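You operate a simulated robot arm through the tools that you are given. There is no shell and no other tool.

You are at the controls of a simulated robot arm. One attempt, no reset.

JOB
Strap the cardboard bale tight and brace the packs with the load bar.
Fine: strap end into the blue pocket on the stake, ratchet till the flag is green; bar into the yellow cups, red slide pushed tight; the four packs in the truck stay.

The check looks at the end state, three seconds after you hand in, the way a careful person would. Anything else that was tipped, shoved, dropped, spilled or broken makes it a failure.

ROBOT AND FRAMES
A 6-joint arm with a three-finger gripper, fixed in place. Base frame: the origin is on the floor under the middle of its stand, x ahead of it, y to its left, z up; the work surface is at about z = 950. Units: mm, rad, N and s.
It reaches about 1213 mm from its shoulder. Its first joint turns from -2.897 to 2.897 rad. Payload 4.89 kg.
Tool frame: the origin (TCP) lies between the finger pads and is the grasp point; the fingertips stand 30 mm ahead of it; z points along the fingers, y is the line along which they close. The gripper opens to 164 mm; its body begins 125 mm behind the TCP.
Orientation is that of the tool frame in the base frame, as a unit quaternion [x, y, z, w]. With the fingers straight down and closing along the base's y, the tool's x points along the base's -x, its y along +y and its z along -z.

CONTROLS
- The arm moves only by the tool servo_tool. Its arguments are lists of equal length, an entry for each row: "fingers": the gripper command, from -1 (shut) to 1 (fully open), values between in proportion; "travel": the shift along the base's x, y, z in mm, a list of three; "rotation": the turn, a rotation vector about the base's x, y, z in rad, a list of three. In form: {"fingers": [fingers, ...], "travel": [[x, y, z], ...], "rotation": [[wx, wy, wz], ...]}. A call has 1 to 20 rows; each row shifts and turns the commanded pose from where the row before left it. Each row takes 0.2 s and may step no farther than 50 mm and 0.15 rad from the row before; otherwise, or with a gripper value out of range, the whole call is refused. A pose out of reach is approached as far as the arm can. The call stops where the force on the tool passes 90 N (or 10 N more than at its start, if that is more) or the arm is blocked; 0.2 s more then pass. Each finger travels about 108 mm/s and halts on what it meets, pressing with about 44 N; the grip force reading is that of the motor and also rises with nothing between the fingers. The clock runs only during rows and for 0.2 s after the last one: add rows that do not move to give the fingers time. The reply holds the time, the measured pose of the TCP, the force on the tool along the base axes, the opening and the grip force, in the units named above and with some noise, with the torque about the TCP (base axes, N m) and any sound that the robot's microphone picked up.
- Cameras (640 x 400 px; columns grow to the right, rows downward): "scene" is fixed at [51.5, 498.6, 1705.3]; the picture's right is [-0.20, -0.98, 0.00], its down [-0.42, 0.09, -0.90] and it looks along [0.89, -0.18, -0.43] (base axes); focal length 360 px, centre (320, 200). "wrist" rides on the gripper at [76, -2, -152] in the tool frame; the picture's right is [0.02, 1.00, 0.00], its down [-0.88, 0.02, -0.47] and it looks along [-0.47, 0.01, 0.88] (tool axes); focal length 247 px, centre (320, 200). There is no depth. A picture from a camera that has moved, and an enlarged one, comes with that camera's place and axes in the base frame and with its lens.
- get_image(camera): a new picture of that camera. No time passes.
- raise_lower(by): moves the trunk up (or, below 0, down) by that many mm; the arm rides with it, the base frame stays. It gives what a move gives, with no picture.
- inspect(camera, box): a new picture of the part [left, top, right, bottom] of that camera's present view, enlarged. No time passes.
- finish_job(): hands the job in; it is judged then, once.

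Places have to be worked out from the pictures, the camera data and where the tool is seen. Open the gripper and draw the arm clear of the work before you hand the job in, unless the task says otherwise.

The tools are called after "Emit:" as a command line: name --argument value ..., lists and objects as JSON in quotes. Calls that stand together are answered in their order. servo_tool: Moves the arm, as the interface text tells. Its arguments: {"type":"object","properties":{"fingers":{"type":"array","items":{"type":"number"}},"travel":{"type":"array","items":{"type":"array","items":{"type":"number"}}},"rotation":{"type":"array","items":{"type":"array","items":{"type":"number"}}}},"required":["fingers","travel","rotation"]} The other tools are called the same way: raise_lower (by) moves the trunk up or down; get_image (camera) takes a picture; inspect (camera, box) takes an enlarged picture of a part of a camera's view; finish_job () hands the job in.

At the start:

```text
t: 0.0
eef_pos: [526.6, 19.8, 1534.5]
tcp_rot: [0.001, 1.0, 0.0, 0.0]
ft_force: [0.8, -0.1, 0.3]
moment: [0.02, -0.01, 0.0]
grip_width: 163.9
grasp_force: 0.0
trunk travel left (down, up): [-250.0, 140.0]
```

scene: 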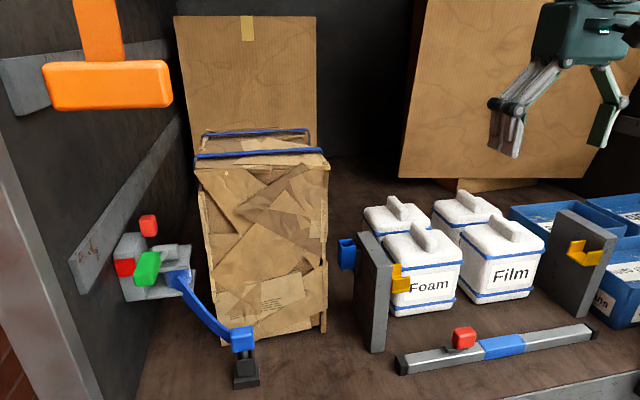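
wrist: 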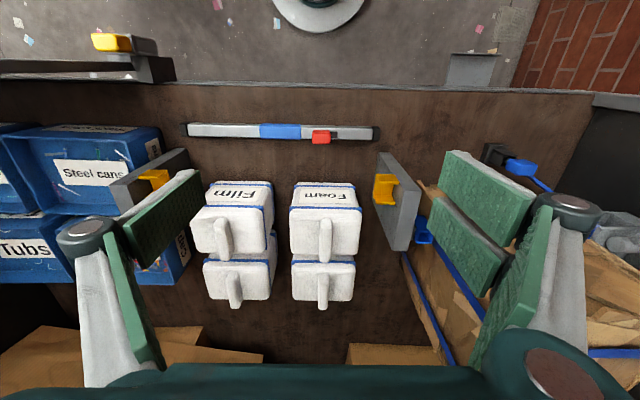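

I start by looking closely at the ratchet, strap end, stake pocket and the bar in both cameras before moving.

Emit:
inspect --camera "scene" --box '[60, 200, 280, 400]'

Emit:
inspect --camera "scene" --box '[320, 180, 640, 400]'

Emit:
inspect --camera "wrist" --box '[160, 80, 400, 280]'

Emit:
inspect --camera "wrist" --box '[360, 120, 640, 380]'

```text
2.00 times, centred on (170, 300) of scene
camera zoom: at [51.5, 498.6, 1705.3], right [-0.2, -0.98, 0.0], down [-0.42, 0.09, -0.9], along [0.89, -0.18, -0.43], focal length 719 px, centre (620, 0)
```

zoom: 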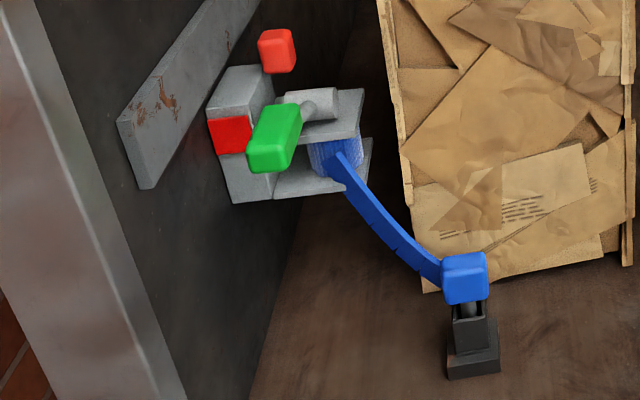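

```text
1.82 times, centred on (480, 290) of scene
camera zoom: at [51.5, 498.6, 1705.3], right [-0.2, -0.98, 0.0], down [-0.42, 0.09, -0.9], along [0.89, -0.18, -0.43], focal length 654 px, centre (29, 36)
```

zoom: 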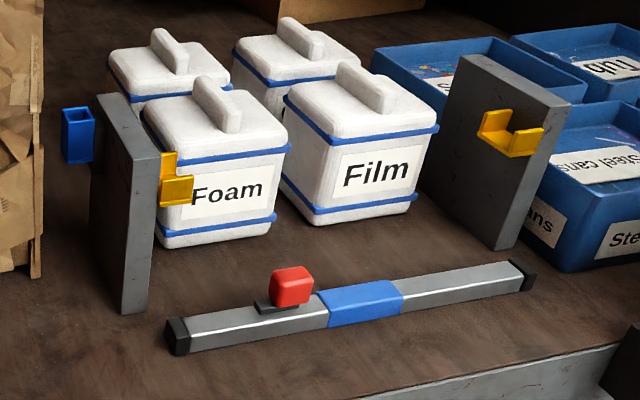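

```text
2.00 times, centred on (280, 180) of wrist
camera zoom: at [450.4, 17.7, 1686.1], right [-0.02, 1.0, 0.0], down [0.88, 0.02, 0.47], along [0.47, 0.01, -0.88], focal length 494 px, centre (400, 240)
```

zoom: 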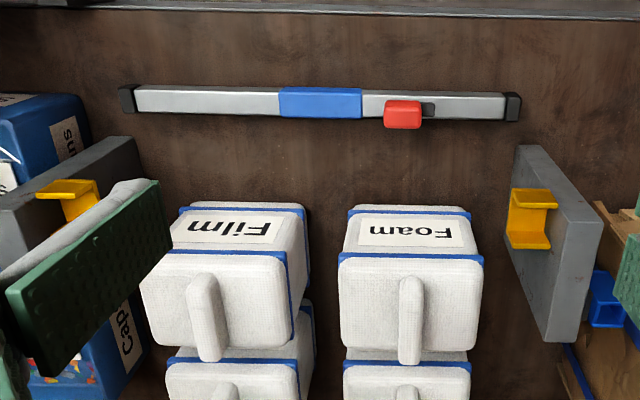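

```text
1.54 times, centred on (500, 250) of wrist
camera zoom: at [450.4, 17.7, 1686.1], right [-0.02, 1.0, 0.0], down [0.88, 0.02, 0.47], along [0.47, 0.01, -0.88], focal length 380 px, centre (43, 123)
```

zoom: 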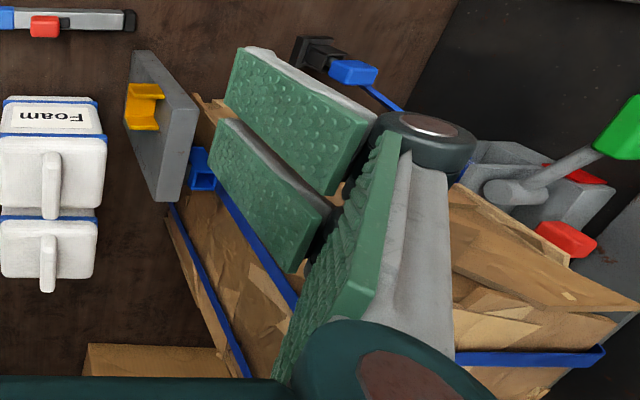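

The bar lies along y at x≈614, z≈970 (y −368…183), the cups sit near (690, 174, 1167) and (680, −330, 1180), and the ratchet is near (700, 720, 1290). I move the arm left and back for a closer view of the strap end, pocket and ratchet.

Emit:
servo_tool --fingers '[1, 1, 1, 1, 1, 1, 1]' --travel '[[-20, 45, 0], [-20, 45, 0], [-20, 45, 0], [-20, 45, 0], [-20, 45, 0], [-20, 45, 0], [0, 0, 0]]' --rotation '[[0, 0, 0], [0, 0, 0], [0, 0, 0], [0, 0, 0], [0, 0, 0], [0, 0, 0], [0, 0, 0]]'

Emit:
get_image --camera "wrist"

Emit:
get_image --camera "scene"

```text
t: 1.6
eef_pos: [408.9, 286.3, 1538.5]
tcp_rot: [0.0, 1.0, 0.0, 0.0]
ft_force: [-0.1, 0.8, -1.3]
moment: [-0.19, 0.0, 0.01]
grip_width: 163.9
grasp_force: 0.0
trunk travel left (down, up): [-250.0, 140.0]
```

```text
taken
camera wrist: at [330.8, 285.7, 1689.8], right [-0.02, 1.0, 0.0], down [0.88, 0.02, 0.47], along [0.47, 0.01, -0.88], focal length 247 px, centre (320, 200)
```

wrist: 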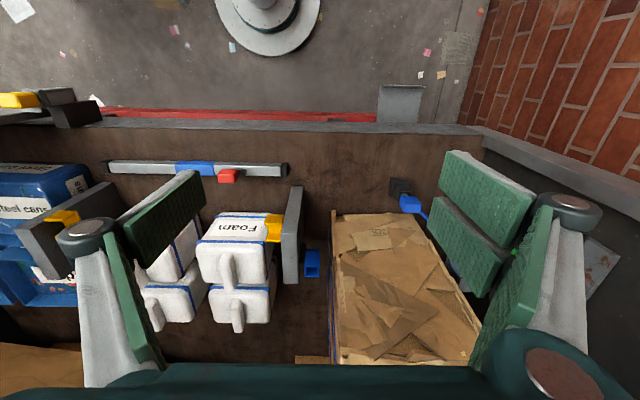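

```text
taken
```

scene: 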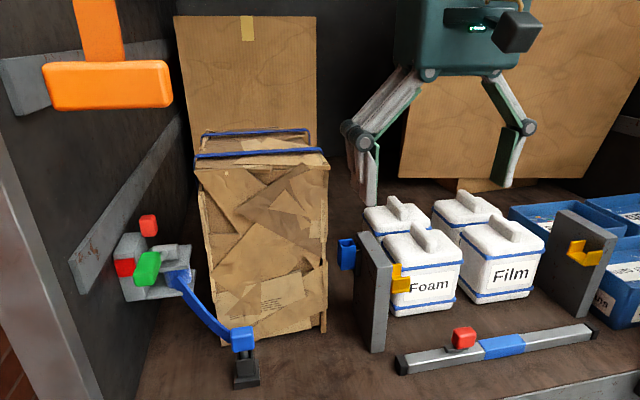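

The wrist view now shows the strap head, pocket and bale. I enlarge the parts that matter.

Emit:
inspect --camera "wrist" --box '[260, 160, 440, 300]'

Emit:
inspect --camera "wrist" --box '[80, 140, 320, 300]'

Emit:
inspect --camera "scene" --box '[100, 200, 210, 310]'

Emit:
inspect --camera "scene" --box '[210, 220, 420, 400]'

```text
2.86 times, centred on (350, 230) of wrist
camera zoom: at [330.8, 285.7, 1689.8], right [-0.02, 1.0, 0.0], down [0.88, 0.02, 0.47], along [0.47, 0.01, -0.88], focal length 706 px, centre (234, 114)
```

zoom: 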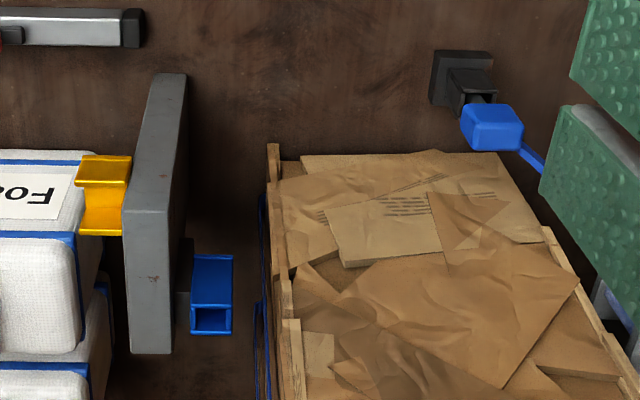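

```text
2.50 times, centred on (200, 220) of wrist
camera zoom: at [330.8, 285.7, 1689.8], right [-0.02, 1.0, 0.0], down [0.88, 0.02, 0.47], along [0.47, 0.01, -0.88], focal length 617 px, centre (620, 150)
```

zoom: 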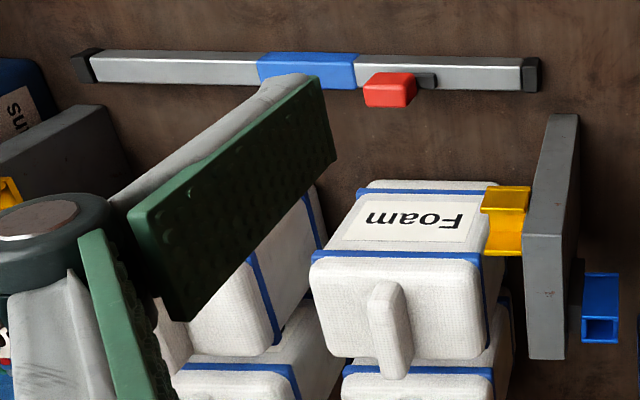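

```text
3.64 times, centred on (155, 255) of scene
camera zoom: at [51.5, 498.6, 1705.3], right [-0.2, -0.98, 0.0], down [-0.42, 0.09, -0.9], along [0.89, -0.18, -0.43], focal length 1307 px, centre (920, 0)
```

zoom: 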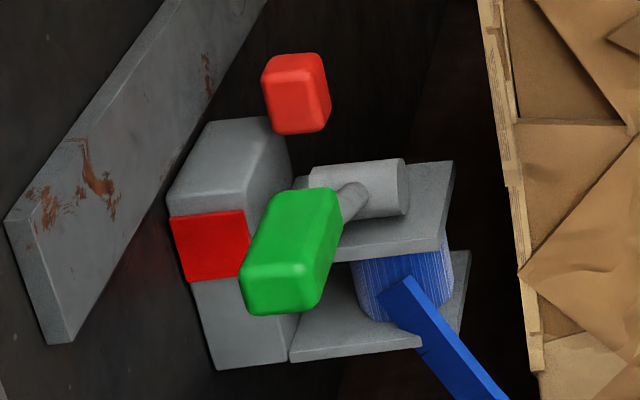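

```text
2.22 times, centred on (315, 310) of scene
camera zoom: at [51.5, 498.6, 1705.3], right [-0.2, -0.98, 0.0], down [-0.42, 0.09, -0.9], along [0.89, -0.18, -0.43], focal length 799 px, centre (331, -44)
```

zoom: 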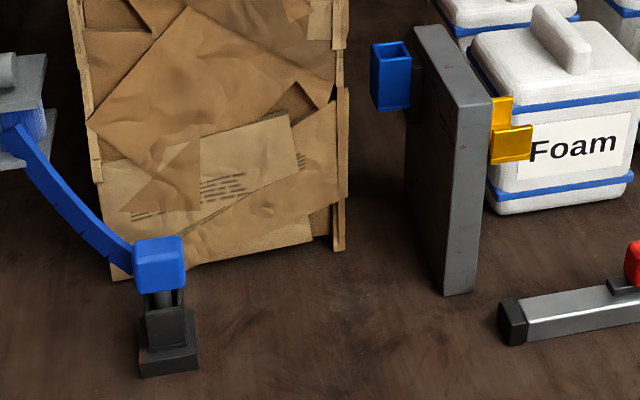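

Strap head is at about (663, 547, 1086) on its pedestal, pocket mouth near (767, 280, 1244), bale front face at x≈783 spanning y 335–606. Next I move left and yaw the wrist to view the ratchet.

Emit:
servo_tool --fingers '[1, 1, 1, 1, 1, 1, 1]' --travel '[[0, 40, -20], [0, 40, -20], [0, 40, -20], [0, 40, -20], [0, 40, -20], [0, 0, 0], [0, 0, 0]]' --rotation '[[0, 0, 0.13], [0, 0, 0.13], [0, 0, 0.13], [0, 0, 0.13], [0, 0, 0.13], [0, 0, 0], [0, 0, 0]]'

Emit:
get_image --camera "wrist"

```text
t: 3.2
eef_pos: [407.5, 489.0, 1436.8]
tcp_rot: [-0.32, 0.948, 0.0, 0.0]
ft_force: [-0.6, 0.7, 0.3]
moment: [-0.07, -0.01, 0.01]
grip_width: 164.0
grasp_force: 0.0
trunk travel left (down, up): [-250.0, 140.0]
```

```text
taken
camera wrist: at [346.8, 441.3, 1587.8], right [-0.62, 0.78, 0.0], down [0.69, 0.55, 0.47], along [0.37, 0.29, -0.88], focal length 247 px, centre (320, 200)
```

wrist: 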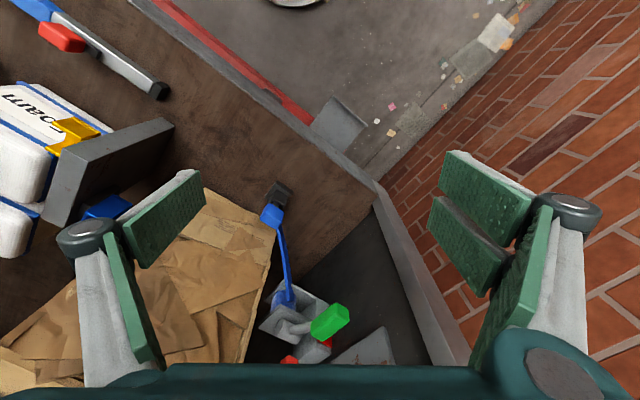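

Now the ratchet and the strap head are both in view; I enlarge them.

Emit:
inspect --camera "wrist" --box '[230, 260, 390, 370]'

Emit:
inspect --camera "wrist" --box '[230, 160, 330, 240]'

```text
3.64 times, centred on (310, 315) of wrist
camera zoom: at [346.8, 441.3, 1587.8], right [-0.62, 0.78, 0.0], down [0.69, 0.55, 0.47], along [0.37, 0.29, -0.88], focal length 898 px, centre (356, -218)
```

zoom: 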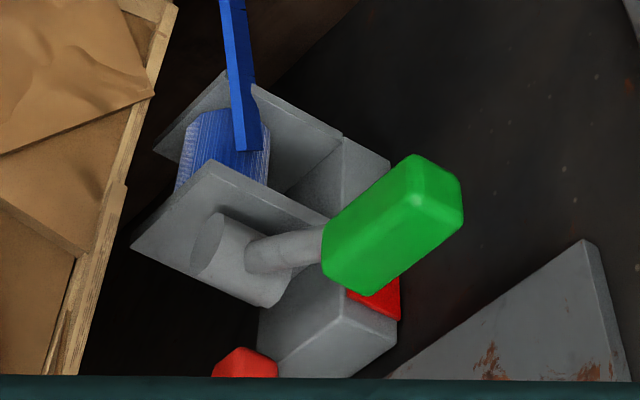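

```text
5.00 times, centred on (280, 200) of wrist
camera zoom: at [346.8, 441.3, 1587.8], right [-0.62, 0.78, 0.0], down [0.69, 0.55, 0.47], along [0.37, 0.29, -0.88], focal length 1235 px, centre (520, 200)
```

zoom: 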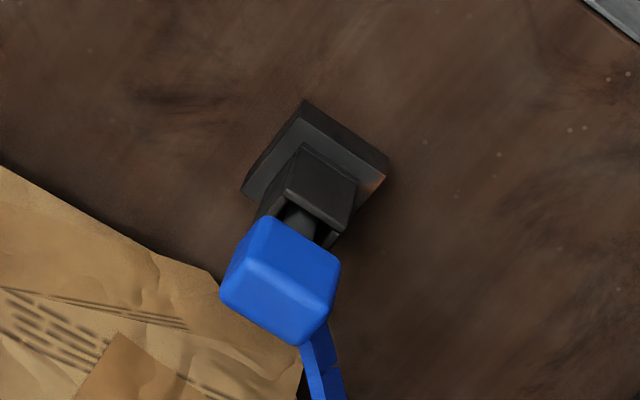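

The ratchet hub and lever need a closer look to learn the lever's axis; I enlarge further from both cameras.

Emit:
inspect --camera "wrist" --box '[265, 300, 355, 365]'

Emit:
inspect --camera "scene" --box '[115, 230, 195, 300]'

```text
6.15 times, centred on (310, 332) of wrist
camera zoom: at [346.8, 441.3, 1587.8], right [-0.62, 0.78, 0.0], down [0.69, 0.55, 0.47], along [0.37, 0.29, -0.88], focal length 1520 px, centre (382, -615)
```

zoom: 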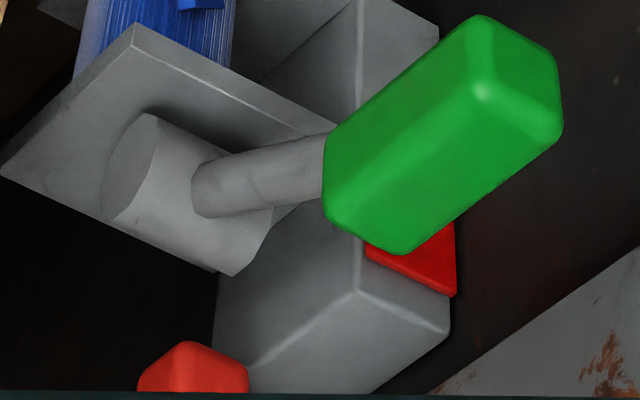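

```text
5.71 times, centred on (155, 265) of scene
camera zoom: at [51.5, 498.6, 1705.3], right [-0.2, -0.98, 0.0], down [-0.42, 0.09, -0.9], along [0.89, -0.18, -0.43], focal length 2054 px, centre (1263, -171)
```

zoom: 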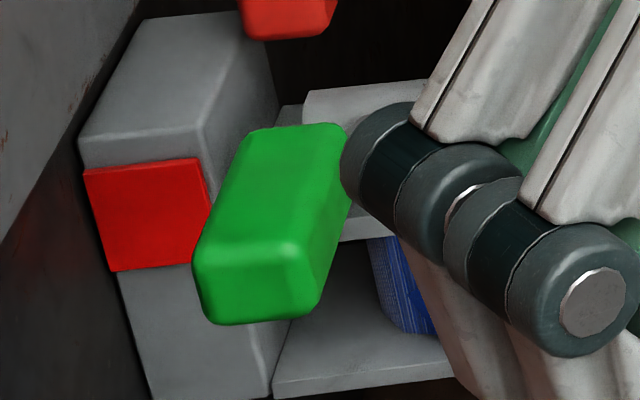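

The lever pivots on a horizontal hub along y, so the green handle swings up/down in the x–z plane. First the strap: I turn the tool to close along x and lean it toward −y (so the strap side and the bale stay clear).

Emit:
servo_tool --fingers '[0.2, 0.2, 0.2, 0.2, 0.2, 0.2, 0.2, 0.2, 0.2, 0.2, 0.2, 0.2, 0.2]' --travel '[[20, -10, 0], [20, -10, 0], [20, -10, 0], [20, -10, 0], [20, 0, 0], [20, 0, 0], [20, 0, 0], [20, 0, -10], [20, 0, -20], [20, 0, -20], [20, 0, -20], [0, 0, 0], [0, 0, 0]]' --rotation '[[0, 0, 0.1315], [0, 0, 0.1315], [0, 0, 0.1315], [0, 0, 0.1315], [0, 0, 0.1315], [0, 0, 0.1315], [0, 0, 0.1315], [0.125, 0, 0], [0.125, 0, 0], [0.125, 0, 0], [0.125, 0, 0], [0, 0, 0], [0, 0, 0]]'

Emit:
get_image --camera "wrist"

Emit:
get_image --camera "scene"

```text
t: 6.0
eef_pos: [626.4, 450.0, 1366.1]
tcp_rot: [0.685, -0.685, -0.175, -0.175]
ft_force: [-0.5, -0.8, 0.1]
moment: [0.08, 0.04, 0.01]
grip_width: 98.1
grasp_force: 0.1
trunk travel left (down, up): [-250.0, 140.0]
```

```text
taken
camera wrist: at [628.0, 309.7, 1462.6], right [-1.0, -0.02, -0.01], down [-0.02, 0.55, 0.84], along [-0.01, 0.84, -0.55], focal length 247 px, centre (320, 200)
```

wrist: 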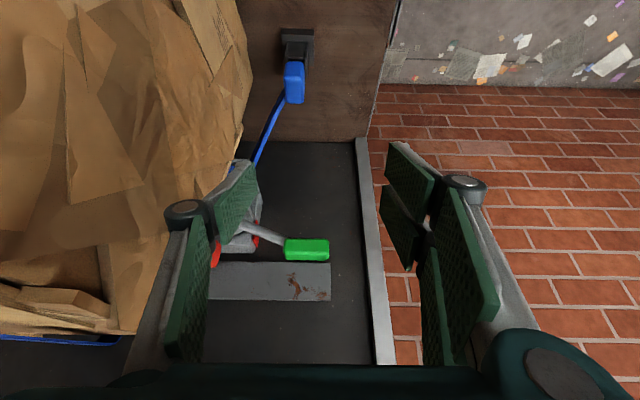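

```text
taken
```

scene: 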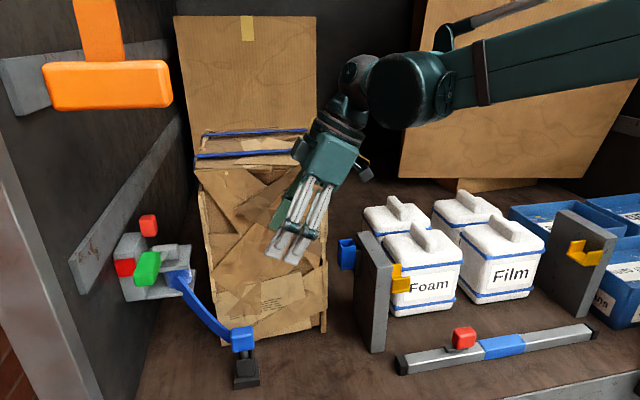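

Good side-on view of the ratchet and the strap head. I enlarge both.

Emit:
inspect --camera "wrist" --box '[200, 150, 350, 310]'

Emit:
inspect --camera "wrist" --box '[240, 20, 350, 120]'

```text
2.50 times, centred on (275, 230) of wrist
camera zoom: at [628.0, 309.7, 1462.6], right [-1.0, -0.02, -0.01], down [-0.02, 0.55, 0.84], along [-0.01, 0.84, -0.55], focal length 617 px, centre (432, 125)
```

zoom: 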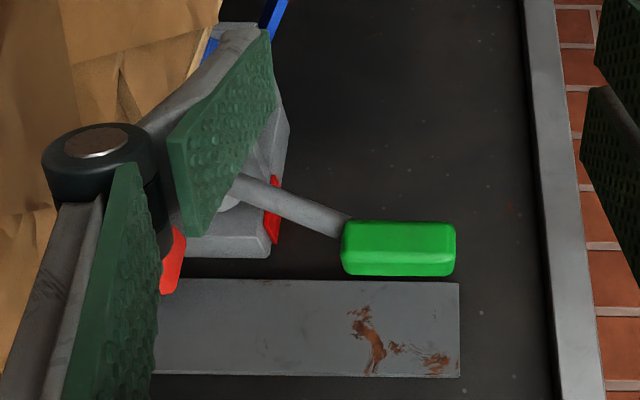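

```text
4.00 times, centred on (295, 70) of wrist
camera zoom: at [628.0, 309.7, 1462.6], right [-1.0, -0.02, -0.01], down [-0.02, 0.55, 0.84], along [-0.01, 0.84, -0.55], focal length 988 px, centre (420, 720)
```

zoom: 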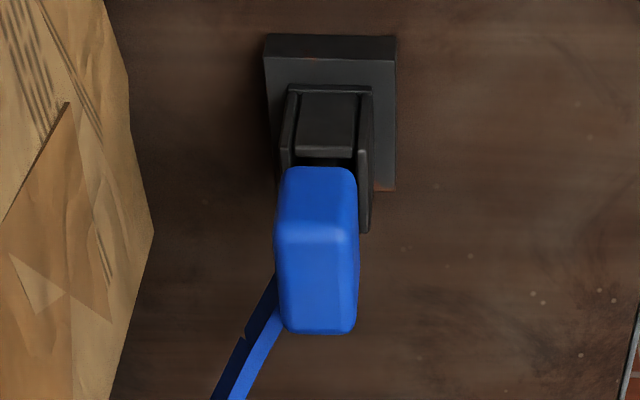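

The head is about 31×42×52 mm, centred near (667, 548, 1076), with its socket top near z≈1030. I move to a pre-grasp pose 90 mm back along the tool axis.

Emit:
servo_tool --fingers '[0.1, 0.1, 0.1, 0.1, 0.1, 0.1, 0.1]' --travel '[[8, 11, -41], [8, 11, -41], [8, 11, -41], [8, 11, -41], [8.6, 11, -40], [0, 0, 0], [0, 0, 0]]' --rotation '[[0, 0, 0], [0, 0, 0], [0, 0, 0], [0, 0, 0], [0, 0, 0], [0, 0, 0], [0, 0, 0]]'

Emit:
get_image --camera "wrist"

Emit:
inspect --camera "scene" --box '[180, 240, 340, 400]'

```text
t: 7.6
eef_pos: [666.6, 504.4, 1163.9]
tcp_rot: [0.685, -0.685, -0.175, -0.174]
ft_force: [0.6, 0.4, 0.6]
moment: [0.03, 0.06, 0.01]
grip_width: 90.3
grasp_force: 0.1
trunk travel left (down, up): [-250.0, 140.0]
```

```text
taken
camera wrist: at [668.9, 363.8, 1260.6], right [-1.0, -0.02, -0.01], down [-0.02, 0.55, 0.84], along [-0.01, 0.84, -0.55], focal length 247 px, centre (320, 200)
```

wrist: 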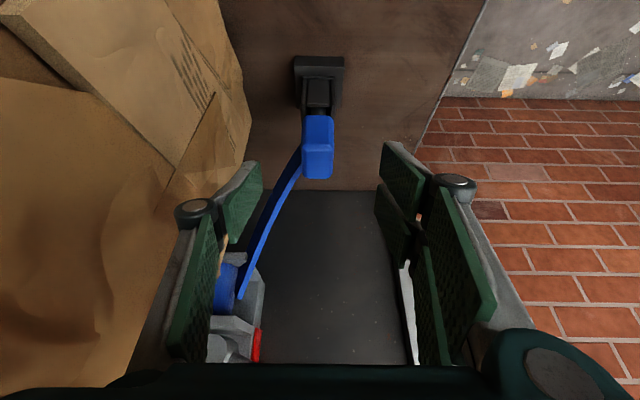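

```text
2.50 times, centred on (260, 320) of scene
camera zoom: at [51.5, 498.6, 1705.3], right [-0.2, -0.98, 0.0], down [-0.42, 0.09, -0.9], along [0.89, -0.18, -0.43], focal length 899 px, centre (470, -100)
```

zoom: 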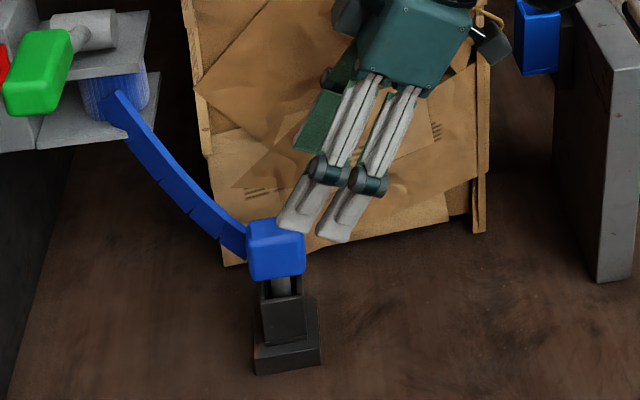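

The head is centred between the fingers in x. I advance along the tool axis to z≈1088 and then look before closing.

Emit:
servo_tool --fingers '[0.1, 0.1, 0.1, 0.1, 0.1, 0.1]' --travel '[[0.4, 8.4, -15.2], [0, 8.4, -15.2], [0, 8.4, -15.2], [0, 8.4, -15.2], [0, 8.4, -15.2], [0, 0, 0]]' --rotation '[[0, 0, 0], [0, 0, 0], [0, 0, 0], [0, 0, 0], [0, 0, 0], [0, 0, 0]]'

Emit:
get_image --camera "wrist"

Emit:
inspect --camera "scene" --box '[180, 240, 340, 400]'

```text
t: 9.0
eef_pos: [666.7, 547.8, 1083.9]
tcp_rot: [-0.685, 0.685, 0.175, 0.175]
ft_force: [0.2, -0.5, -0.2]
moment: [-0.03, 0.06, 0.01]
grip_width: 90.3
grasp_force: 0.0
trunk travel left (down, up): [-250.0, 140.0]
```

```text
taken
camera wrist: at [667.8, 407.0, 1180.7], right [-1.0, -0.02, -0.01], down [-0.02, 0.55, 0.84], along [-0.01, 0.84, -0.55], focal length 247 px, centre (320, 200)
```

wrist: 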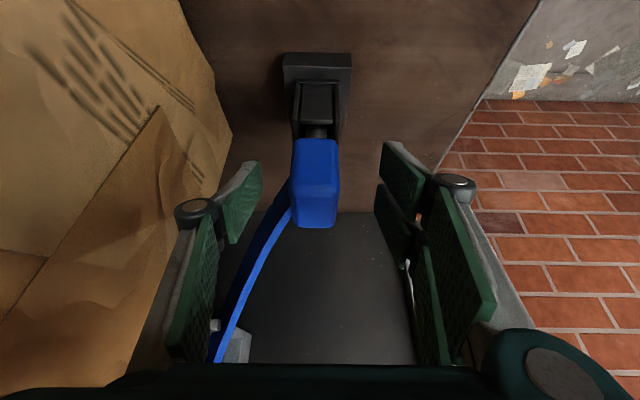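

```text
2.50 times, centred on (260, 320) of scene
camera zoom: at [51.5, 498.6, 1705.3], right [-0.2, -0.98, 0.0], down [-0.42, 0.09, -0.9], along [0.89, -0.18, -0.43], focal length 899 px, centre (470, -100)
```

zoom: 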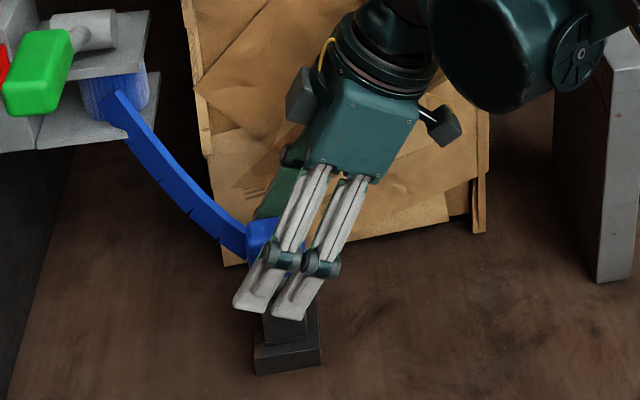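

The strap head sits between the pads. I close the fingers on it.

Emit:
servo_tool --fingers '[-1, -1, -1, -1, -1]' --travel '[[0, 0, 0], [0, 0, 0], [0, 0, 0], [0, 0, 0], [0, 0, 0]]' --rotation '[[0, 0, 0], [0, 0, 0], [0, 0, 0], [0, 0, 0], [0, 0, 0]]'

Emit:
get_image --camera "wrist"

Emit:
inspect --camera "scene" --box '[180, 240, 340, 400]'

```text
t: 10.2
eef_pos: [665.9, 546.7, 1084.1]
tcp_rot: [-0.685, 0.686, 0.175, 0.175]
ft_force: [1.2, 0.4, -0.1]
moment: [0.01, -0.02, 0.01]
grip_width: 31.3
grasp_force: 44.6
trunk travel left (down, up): [-250.0, 140.0]
```

```text
taken
camera wrist: at [667.6, 406.6, 1181.0], right [-1.0, -0.02, -0.01], down [-0.02, 0.55, 0.84], along [-0.01, 0.84, -0.55], focal length 247 px, centre (320, 200)
```

wrist: 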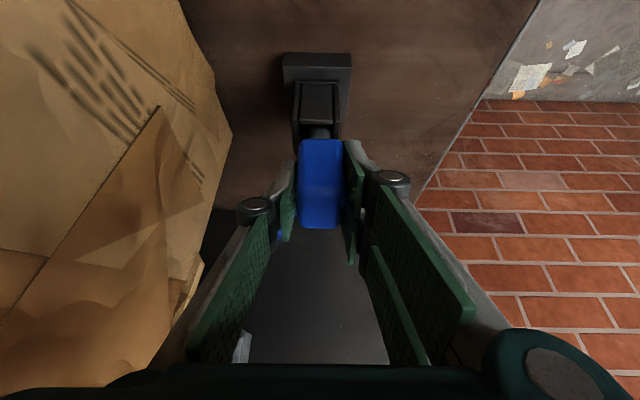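

```text
2.50 times, centred on (260, 320) of scene
camera zoom: at [51.5, 498.6, 1705.3], right [-0.2, -0.98, 0.0], down [-0.42, 0.09, -0.9], along [0.89, -0.18, -0.43], focal length 899 px, centre (470, -100)
```

zoom: 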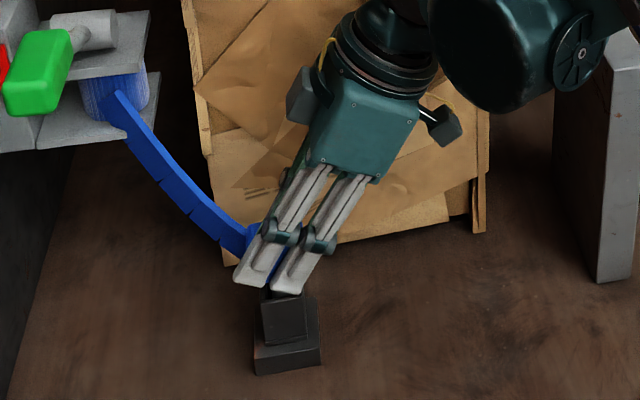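

The grip reads 31.3 mm at 44.6 N, so the head is held. I lift it straight up out of its socket.

Emit:
servo_tool --fingers '[-1, -1, -1, -1, -1, -1]' --travel '[[0, 0, 15], [0, 0, 20], [0, 0, 20], [0, 0, 25], [0, 0, 25], [0, 0, 0]]' --rotation '[[0, 0, 0], [0, 0, 0], [0, 0, 0], [0, 0, 0], [0, 0, 0], [0, 0, 0]]'

Emit:
get_image --camera "wrist"

Emit:
inspect --camera "scene" --box '[180, 220, 340, 400]'

```text
t: 11.6
eef_pos: [667.6, 547.5, 1190.8]
tcp_rot: [0.686, -0.685, -0.175, -0.174]
ft_force: [-0.3, -0.3, -1.9]
moment: [-0.02, -0.07, -0.06]
grip_width: 31.6
grasp_force: 43.4
trunk travel left (down, up): [-250.0, 140.0]
```

```text
taken
camera wrist: at [668.6, 406.7, 1287.3], right [-1.0, -0.02, -0.01], down [-0.02, 0.55, 0.84], along [-0.01, 0.84, -0.55], focal length 247 px, centre (320, 200)
```

wrist: 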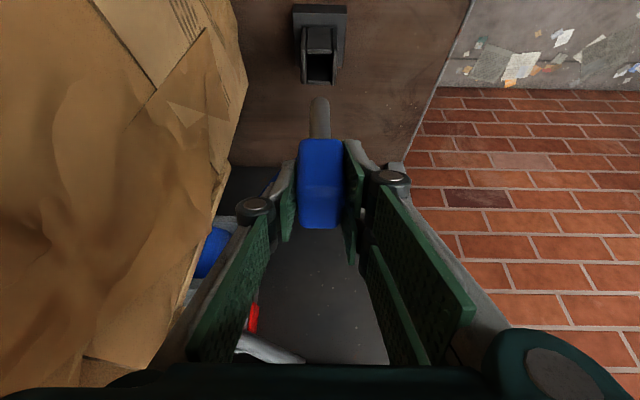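

```text
2.22 times, centred on (260, 310) of scene
camera zoom: at [51.5, 498.6, 1705.3], right [-0.2, -0.98, 0.0], down [-0.42, 0.09, -0.9], along [0.89, -0.18, -0.43], focal length 799 px, centre (453, -44)
```

zoom: 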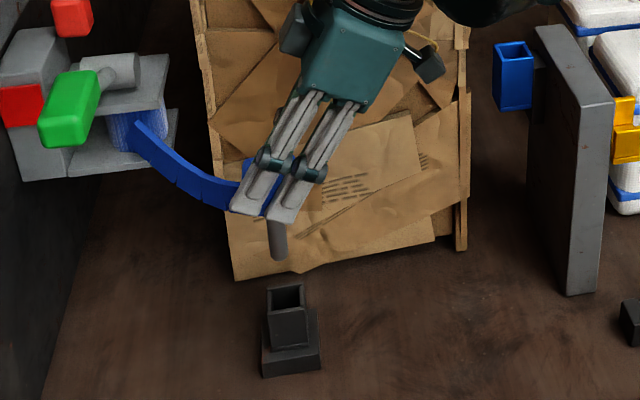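

The peg under the head is free (≈18 mm thick, tip ≈98 mm below the TCP). I zoom on the blue pocket to fix its mouth precisely before carrying the head over.

Emit:
inspect --camera "scene" --box '[325, 220, 405, 290]'

```text
5.71 times, centred on (365, 255) of scene
camera zoom: at [51.5, 498.6, 1705.3], right [-0.2, -0.98, 0.0], down [-0.42, 0.09, -0.9], along [0.89, -0.18, -0.43], focal length 2054 px, centre (63, -114)
```

zoom: 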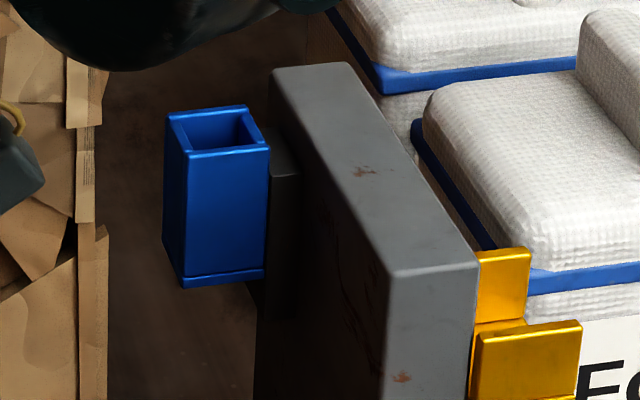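

From both views the pocket mouth is near (772, 280, 1238) with ±6 mm doubt. I carry the head up and across in front of the bale, staying at x≈642, z≈1390.

Emit:
servo_tool --fingers '[-1, -1, -1, -1, -1, -1, -1, -1, -1, -1]' --travel '[[-5, -20, 40], [-5, -25, 40], [-5, -25, 40], [-5, -30, 40], [-5, -30, 40], [0, -35, 0], [0, -35, 0], [0, -35, 0], [0, -32, 0], [0, 0, 0]]' --rotation '[[0, 0, 0], [0, 0, 0], [0, 0, 0], [0, 0, 0], [0, 0, 0], [0, 0, 0], [0, 0, 0], [0, 0, 0], [0, 0, 0], [0, 0, 0]]'

Emit:
get_image --camera "wrist"

Emit:
get_image --camera "scene"

```text
refused: row 4 steps farther than a row can; nothing moved
```

```text
taken
camera wrist: at [668.6, 406.7, 1287.3], right [-1.0, -0.02, -0.01], down [-0.02, 0.55, 0.84], along [-0.01, 0.84, -0.55], focal length 247 px, centre (320, 200)
```

wrist: 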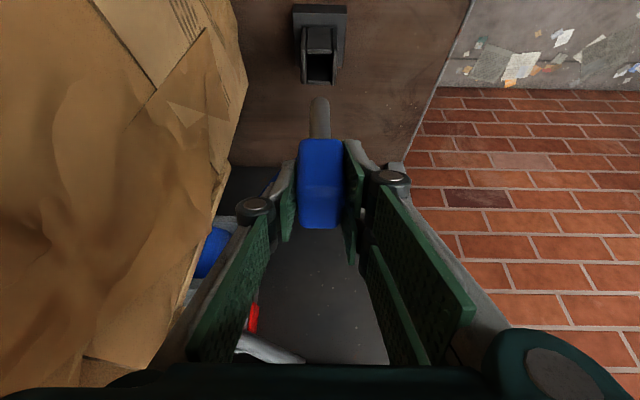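

```text
taken
```

scene: 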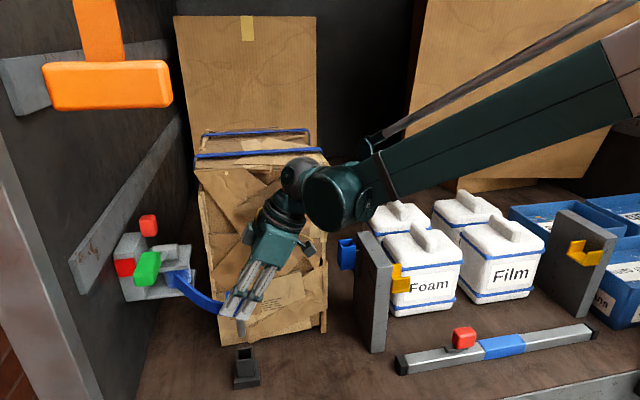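

One row was just over the 50 mm step limit; I resend the same path with slightly smaller steps.

Emit:
servo_tool --fingers '[-1, -1, -1, -1, -1, -1, -1, -1, -1, -1, -1]' --travel '[[-5, -20, 36], [-5, -22, 36], [-5, -22, 36], [-5, -22, 36], [-5, -22, 36], [0, -26, 20], [0, -34, 0], [0, -34, 0], [0, -34, 0], [0, -32, 0], [0, 0, 0]]' --rotation '[[0, 0, 0], [0, 0, 0], [0, 0, 0], [0, 0, 0], [0, 0, 0], [0, 0, 0], [0, 0, 0], [0, 0, 0], [0, 0, 0], [0, 0, 0], [0, 0, 0]]'

Emit:
get_image --camera "wrist"

Emit:
get_image --camera "scene"

```text
t: 14.0
eef_pos: [644.8, 280.2, 1387.3]
tcp_rot: [-0.685, 0.685, 0.176, 0.175]
ft_force: [-0.3, -1.2, -1.8]
moment: [0.02, -0.03, -0.01]
grip_width: 31.3
grasp_force: 44.0
trunk travel left (down, up): [-250.0, 140.0]
```

```text
taken
camera wrist: at [645.8, 139.0, 1484.8], right [-1.0, -0.02, -0.01], down [-0.02, 0.55, 0.84], along [-0.01, 0.84, -0.55], focal length 247 px, centre (320, 200)
```

wrist: 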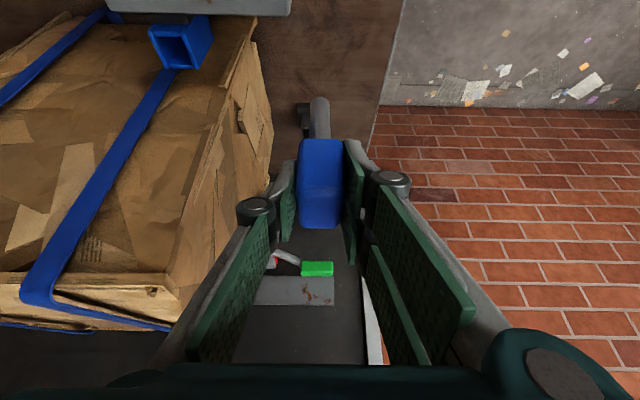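

```text
taken
```

scene: 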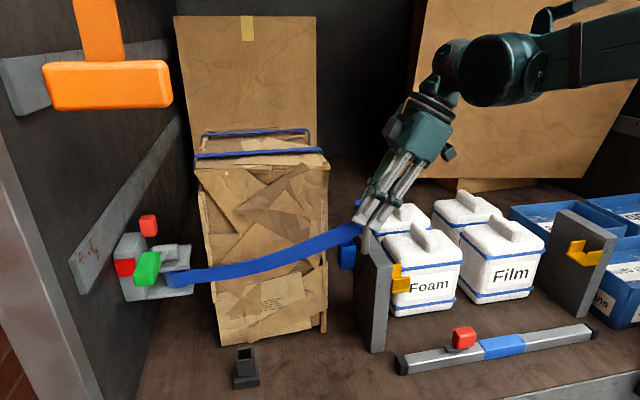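

The pocket is now visible in the wrist view; I enlarge it to locate its mouth.

Emit:
inspect --camera "wrist" --box '[120, 0, 260, 90]'

Emit:
inspect --camera "wrist" --box '[270, 80, 370, 240]'

```text
4.44 times, centred on (190, 45) of wrist
camera zoom: at [645.8, 139.0, 1484.8], right [-1.0, -0.02, -0.01], down [-0.02, 0.55, 0.84], along [-0.01, 0.84, -0.55], focal length 1098 px, centre (898, 889)
```

zoom: 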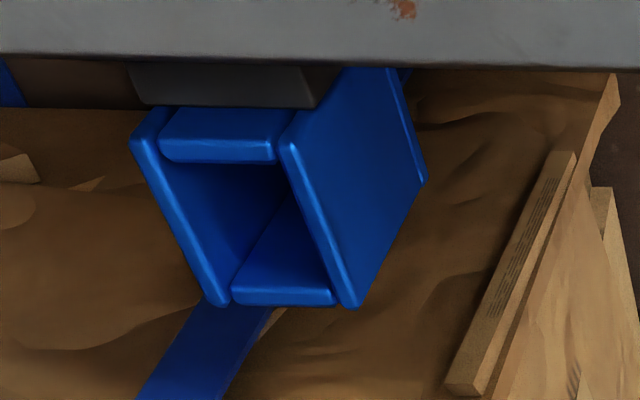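

```text
2.50 times, centred on (320, 160) of wrist
camera zoom: at [645.8, 139.0, 1484.8], right [-1.0, -0.02, -0.01], down [-0.02, 0.55, 0.84], along [-0.01, 0.84, -0.55], focal length 617 px, centre (320, 300)
```

zoom: 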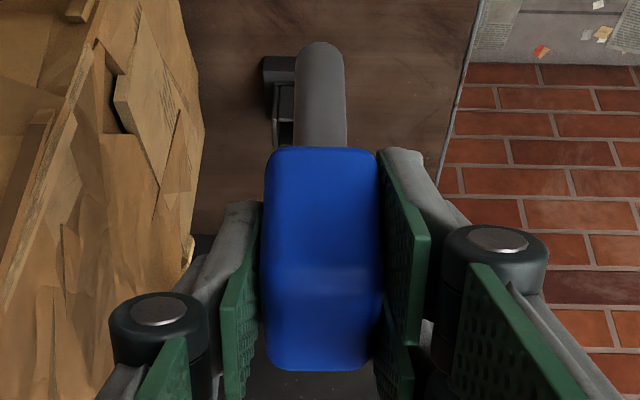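

Three wrist/scene rays agree on the pocket mouth at about (804, 275.5, 1205) with the stake spanning x 680–840, y 201–240, top z≈1211. The peg axis is ~0.5 mm off the TCP in x, so I move in +x above the pocket, still high.

Emit:
servo_tool --fingers '[-1, -1, -1, -1, -1, -1, -1]' --travel '[[40, -1, 0], [40, -1, 0], [40, -1, 0], [39, -1.5, 0], [0, 0, -25], [0, 0, -25], [0, 0, 0]]' --rotation '[[0, 0, 0], [0, 0, 0], [0, 0, 0], [0, 0, 0], [0, 0, 0], [0, 0, 0], [0, 0, 0]]'

Emit:
get_image --camera "wrist"

Emit:
get_image --camera "scene"

```text
t: 15.6
eef_pos: [801.5, 272.9, 1338.7]
tcp_rot: [0.685, -0.685, -0.175, -0.175]
ft_force: [0.2, -0.3, -1.6]
moment: [-0.05, 0.0, -0.04]
grip_width: 31.7
grasp_force: 43.5
trunk travel left (down, up): [-250.0, 140.0]
```

```text
taken
camera wrist: at [802.7, 132.4, 1435.4], right [-1.0, -0.02, -0.01], down [-0.02, 0.55, 0.84], along [-0.01, 0.84, -0.55], focal length 247 px, centre (320, 200)
```

wrist: 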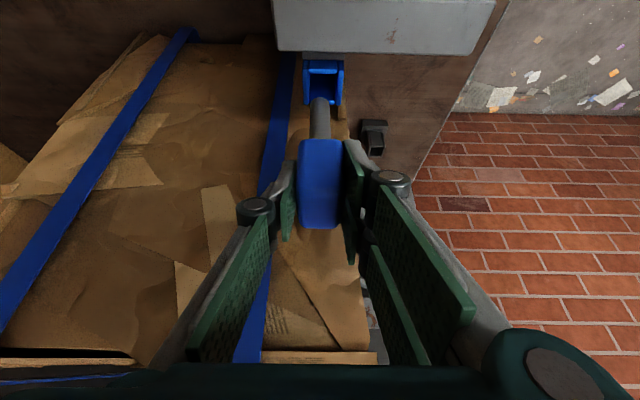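

```text
taken
```

scene: 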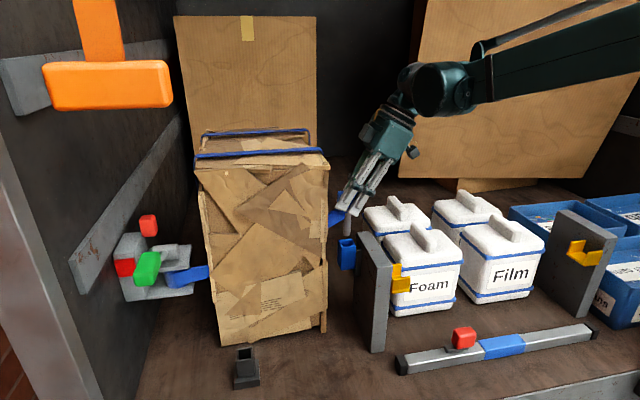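

The head is now nearly above the pocket; I enlarge to check the peg against the pocket mouth.

Emit:
inspect --camera "wrist" --box '[270, 40, 370, 160]'

Emit:
inspect --camera "scene" --box '[310, 180, 400, 280]'

```text
3.33 times, centred on (320, 100) of wrist
camera zoom: at [802.7, 132.4, 1435.4], right [-1.0, -0.02, -0.01], down [-0.02, 0.55, 0.84], along [-0.01, 0.84, -0.55], focal length 823 px, centre (320, 533)
```

zoom: 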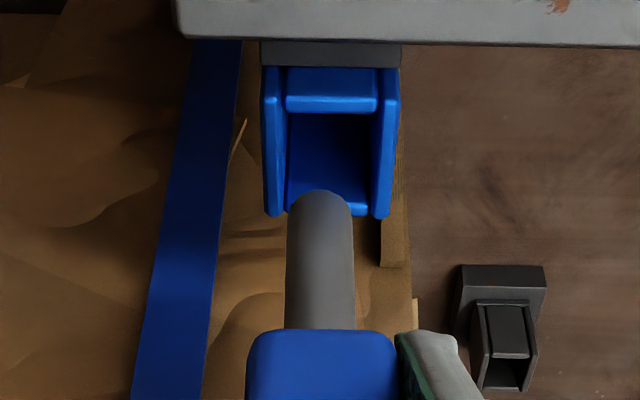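

```text
4.00 times, centred on (355, 230) of scene
camera zoom: at [51.5, 498.6, 1705.3], right [-0.2, -0.98, 0.0], down [-0.42, 0.09, -0.9], along [0.89, -0.18, -0.43], focal length 1438 px, centre (180, 80)
```

zoom: 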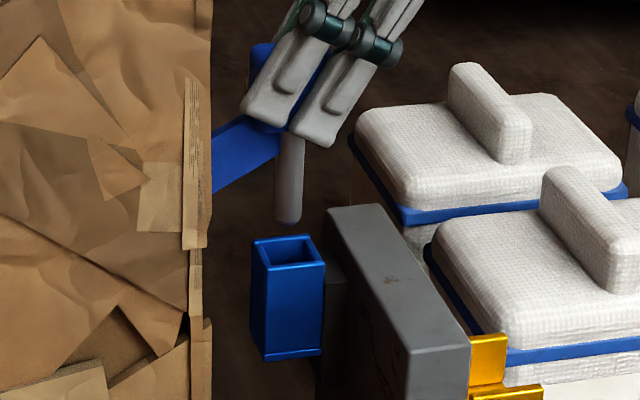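

The pocket mouth centre is about 2.8 mm to −x of the peg and well aligned in y. I correct by (−2.8, +1) and lower until the tip is just above the rim.

Emit:
servo_tool --fingers '[-1, -1, -1, -1]' --travel '[[-2.8, 1, 0], [0, 0, -15], [0, 0, -13], [0, 0, 0]]' --rotation '[[0, 0, 0], [0, 0, 0], [0, 0, 0], [0, 0, 0]]'

Emit:
inspect --camera "wrist" --box '[270, 40, 370, 160]'

Emit:
inspect --camera "scene" --box '[310, 180, 400, 280]'

```text
t: 16.6
eef_pos: [799.5, 273.8, 1310.4]
tcp_rot: [-0.685, 0.685, 0.174, 0.174]
ft_force: [0.3, -0.1, -2.2]
moment: [0.04, 0.03, 0.06]
grip_width: 31.3
grasp_force: 43.5
trunk travel left (down, up): [-250.0, 140.0]
```

```text
3.33 times, centred on (320, 100) of wrist
camera zoom: at [801.2, 133.2, 1406.7], right [-1.0, -0.02, -0.01], down [-0.02, 0.55, 0.84], along [-0.01, 0.84, -0.55], focal length 823 px, centre (320, 533)
```

zoom: 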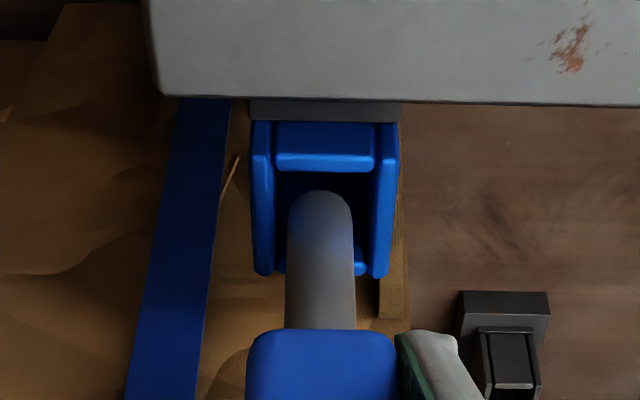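

```text
4.00 times, centred on (355, 230) of scene
camera zoom: at [51.5, 498.6, 1705.3], right [-0.2, -0.98, 0.0], down [-0.42, 0.09, -0.9], along [0.89, -0.18, -0.43], focal length 1438 px, centre (180, 80)
```

zoom: 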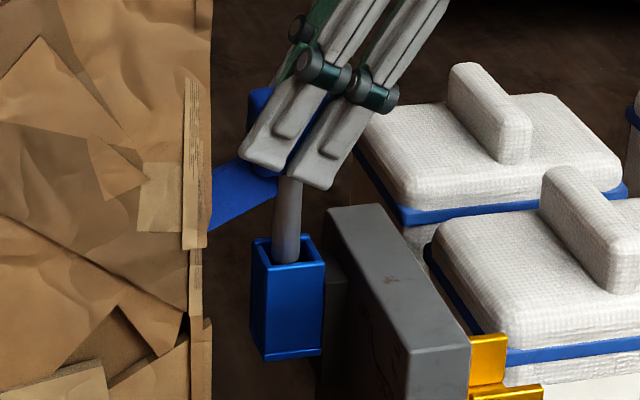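

Peg tip is centred in the mouth from both views. I lower gently by 45 mm and watch the force.

Emit:
servo_tool --fingers '[-1, -1, -1, -1, -1, -1]' --travel '[[-0.6, 0, -9], [0, 0, -9], [0, 0, -9], [0, 0, -9], [0, 0, -9], [0, 0, 0]]' --rotation '[[0, 0, 0], [0, 0, 0], [0, 0, 0], [0, 0, 0], [0, 0, 0], [0, 0, 0]]'

Emit:
inspect --camera "wrist" --box '[260, 40, 380, 240]'

Emit:
inspect --camera "scene" --box '[310, 180, 400, 280]'

```text
t: 18.0
eef_pos: [798.8, 274.7, 1265.5]
tcp_rot: [0.685, -0.685, -0.175, -0.174]
ft_force: [-0.8, -0.2, -2.3]
moment: [-0.01, 0.0, 0.01]
grip_width: 31.6
grasp_force: 44.1
trunk travel left (down, up): [-250.0, 140.0]
```

```text
2.00 times, centred on (320, 140) of wrist
camera zoom: at [800.1, 135.3, 1362.5], right [-1.0, -0.02, -0.01], down [-0.02, 0.55, 0.84], along [-0.01, 0.84, -0.55], focal length 494 px, centre (320, 320)
```

zoom: 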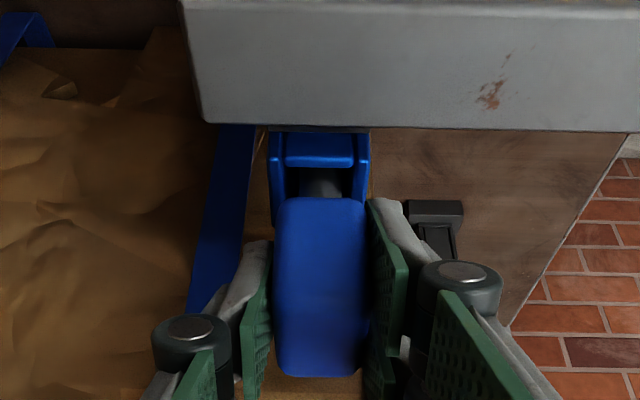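

```text
4.00 times, centred on (355, 230) of scene
camera zoom: at [51.5, 498.6, 1705.3], right [-0.2, -0.98, 0.0], down [-0.42, 0.09, -0.9], along [0.89, -0.18, -0.43], focal length 1438 px, centre (180, 80)
```

zoom: 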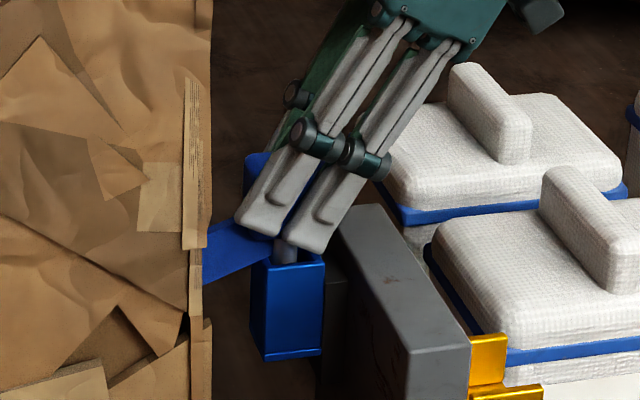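

No contact force yet and the peg is well inside. I continue down in small steps.

Emit:
servo_tool --fingers '[-1, -1, -1, -1, -1]' --travel '[[0, 0, -4], [0, 0, -4], [0, 0, -3], [0, 0, -3], [0, 0, 0]]' --rotation '[[0, 0, 0], [0, 0, 0], [0, 0, 0], [0, 0, 0], [0, 0, 0]]'

Emit:
inspect --camera "scene" --box '[310, 180, 400, 280]'

Emit:
inspect --camera "wrist" --box '[260, 40, 380, 240]'

```text
t: 19.2
eef_pos: [797.7, 275.3, 1254.3]
tcp_rot: [-0.685, 0.685, 0.174, 0.175]
ft_force: [10.5, -2.5, 45.6]
moment: [-0.72, 0.41, 0.24]
grip_width: 31.4
grasp_force: 44.5
trunk travel left (down, up): [-250.0, 140.0]
```

```text
4.00 times, centred on (355, 230) of scene
camera zoom: at [51.5, 498.6, 1705.3], right [-0.2, -0.98, 0.0], down [-0.42, 0.09, -0.9], along [0.89, -0.18, -0.43], focal length 1438 px, centre (180, 80)
```

zoom: 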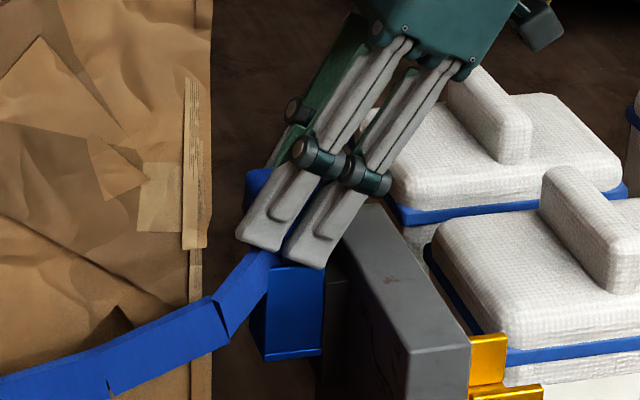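

```text
2.00 times, centred on (320, 140) of wrist
camera zoom: at [800.0, 134.2, 1350.8], right [-1.0, -0.02, -0.01], down [-0.02, 0.54, 0.84], along [-0.01, 0.84, -0.55], focal length 494 px, centre (320, 320)
```

zoom: 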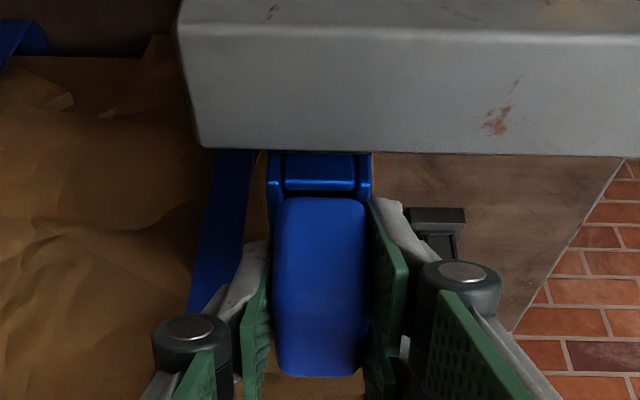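

The force rose to ~46 N and the strap now drapes around the front of the bale, so the peg is seated. I ease the pressure, open the fingers, and check.

Emit:
servo_tool --fingers '[-1, -1, -0.5, -0.3, -0.2, -0.2]' --travel '[[0, 0, 2], [0, 0, 0], [0, 0, 0], [0, 0, 0], [0, 0, 0], [0, 0, 0]]' --rotation '[[0, 0, 0], [0, 0, 0], [0, 0, 0], [0, 0, 0], [0, 0, 0], [0, 0, 0]]'

Emit:
get_image --camera "scene"

Emit:
get_image --camera "wrist"

```text
t: 20.6
eef_pos: [798.2, 273.8, 1254.7]
tcp_rot: [-0.685, 0.685, 0.174, 0.175]
ft_force: [1.0, -0.2, -0.1]
moment: [0.02, -0.01, 0.01]
grip_width: 65.5
grasp_force: 0.0
trunk travel left (down, up): [-250.0, 140.0]
```

```text
taken
```

scene: 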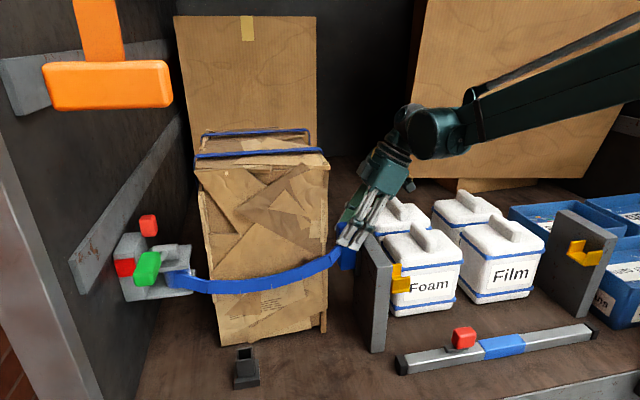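

```text
taken
camera wrist: at [799.8, 134.0, 1350.6], right [-1.0, -0.02, -0.01], down [-0.02, 0.55, 0.84], along [-0.01, 0.84, -0.55], focal length 247 px, centre (320, 200)
```

wrist: 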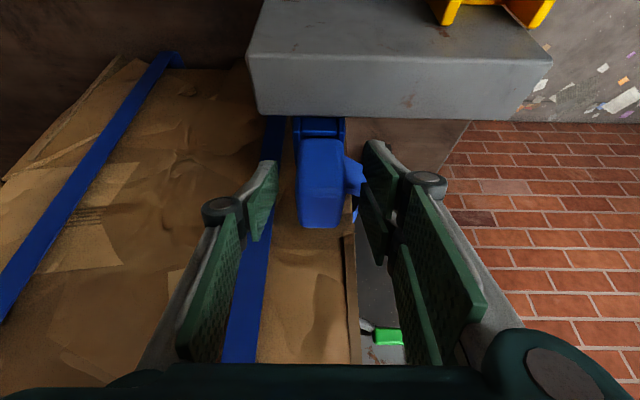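

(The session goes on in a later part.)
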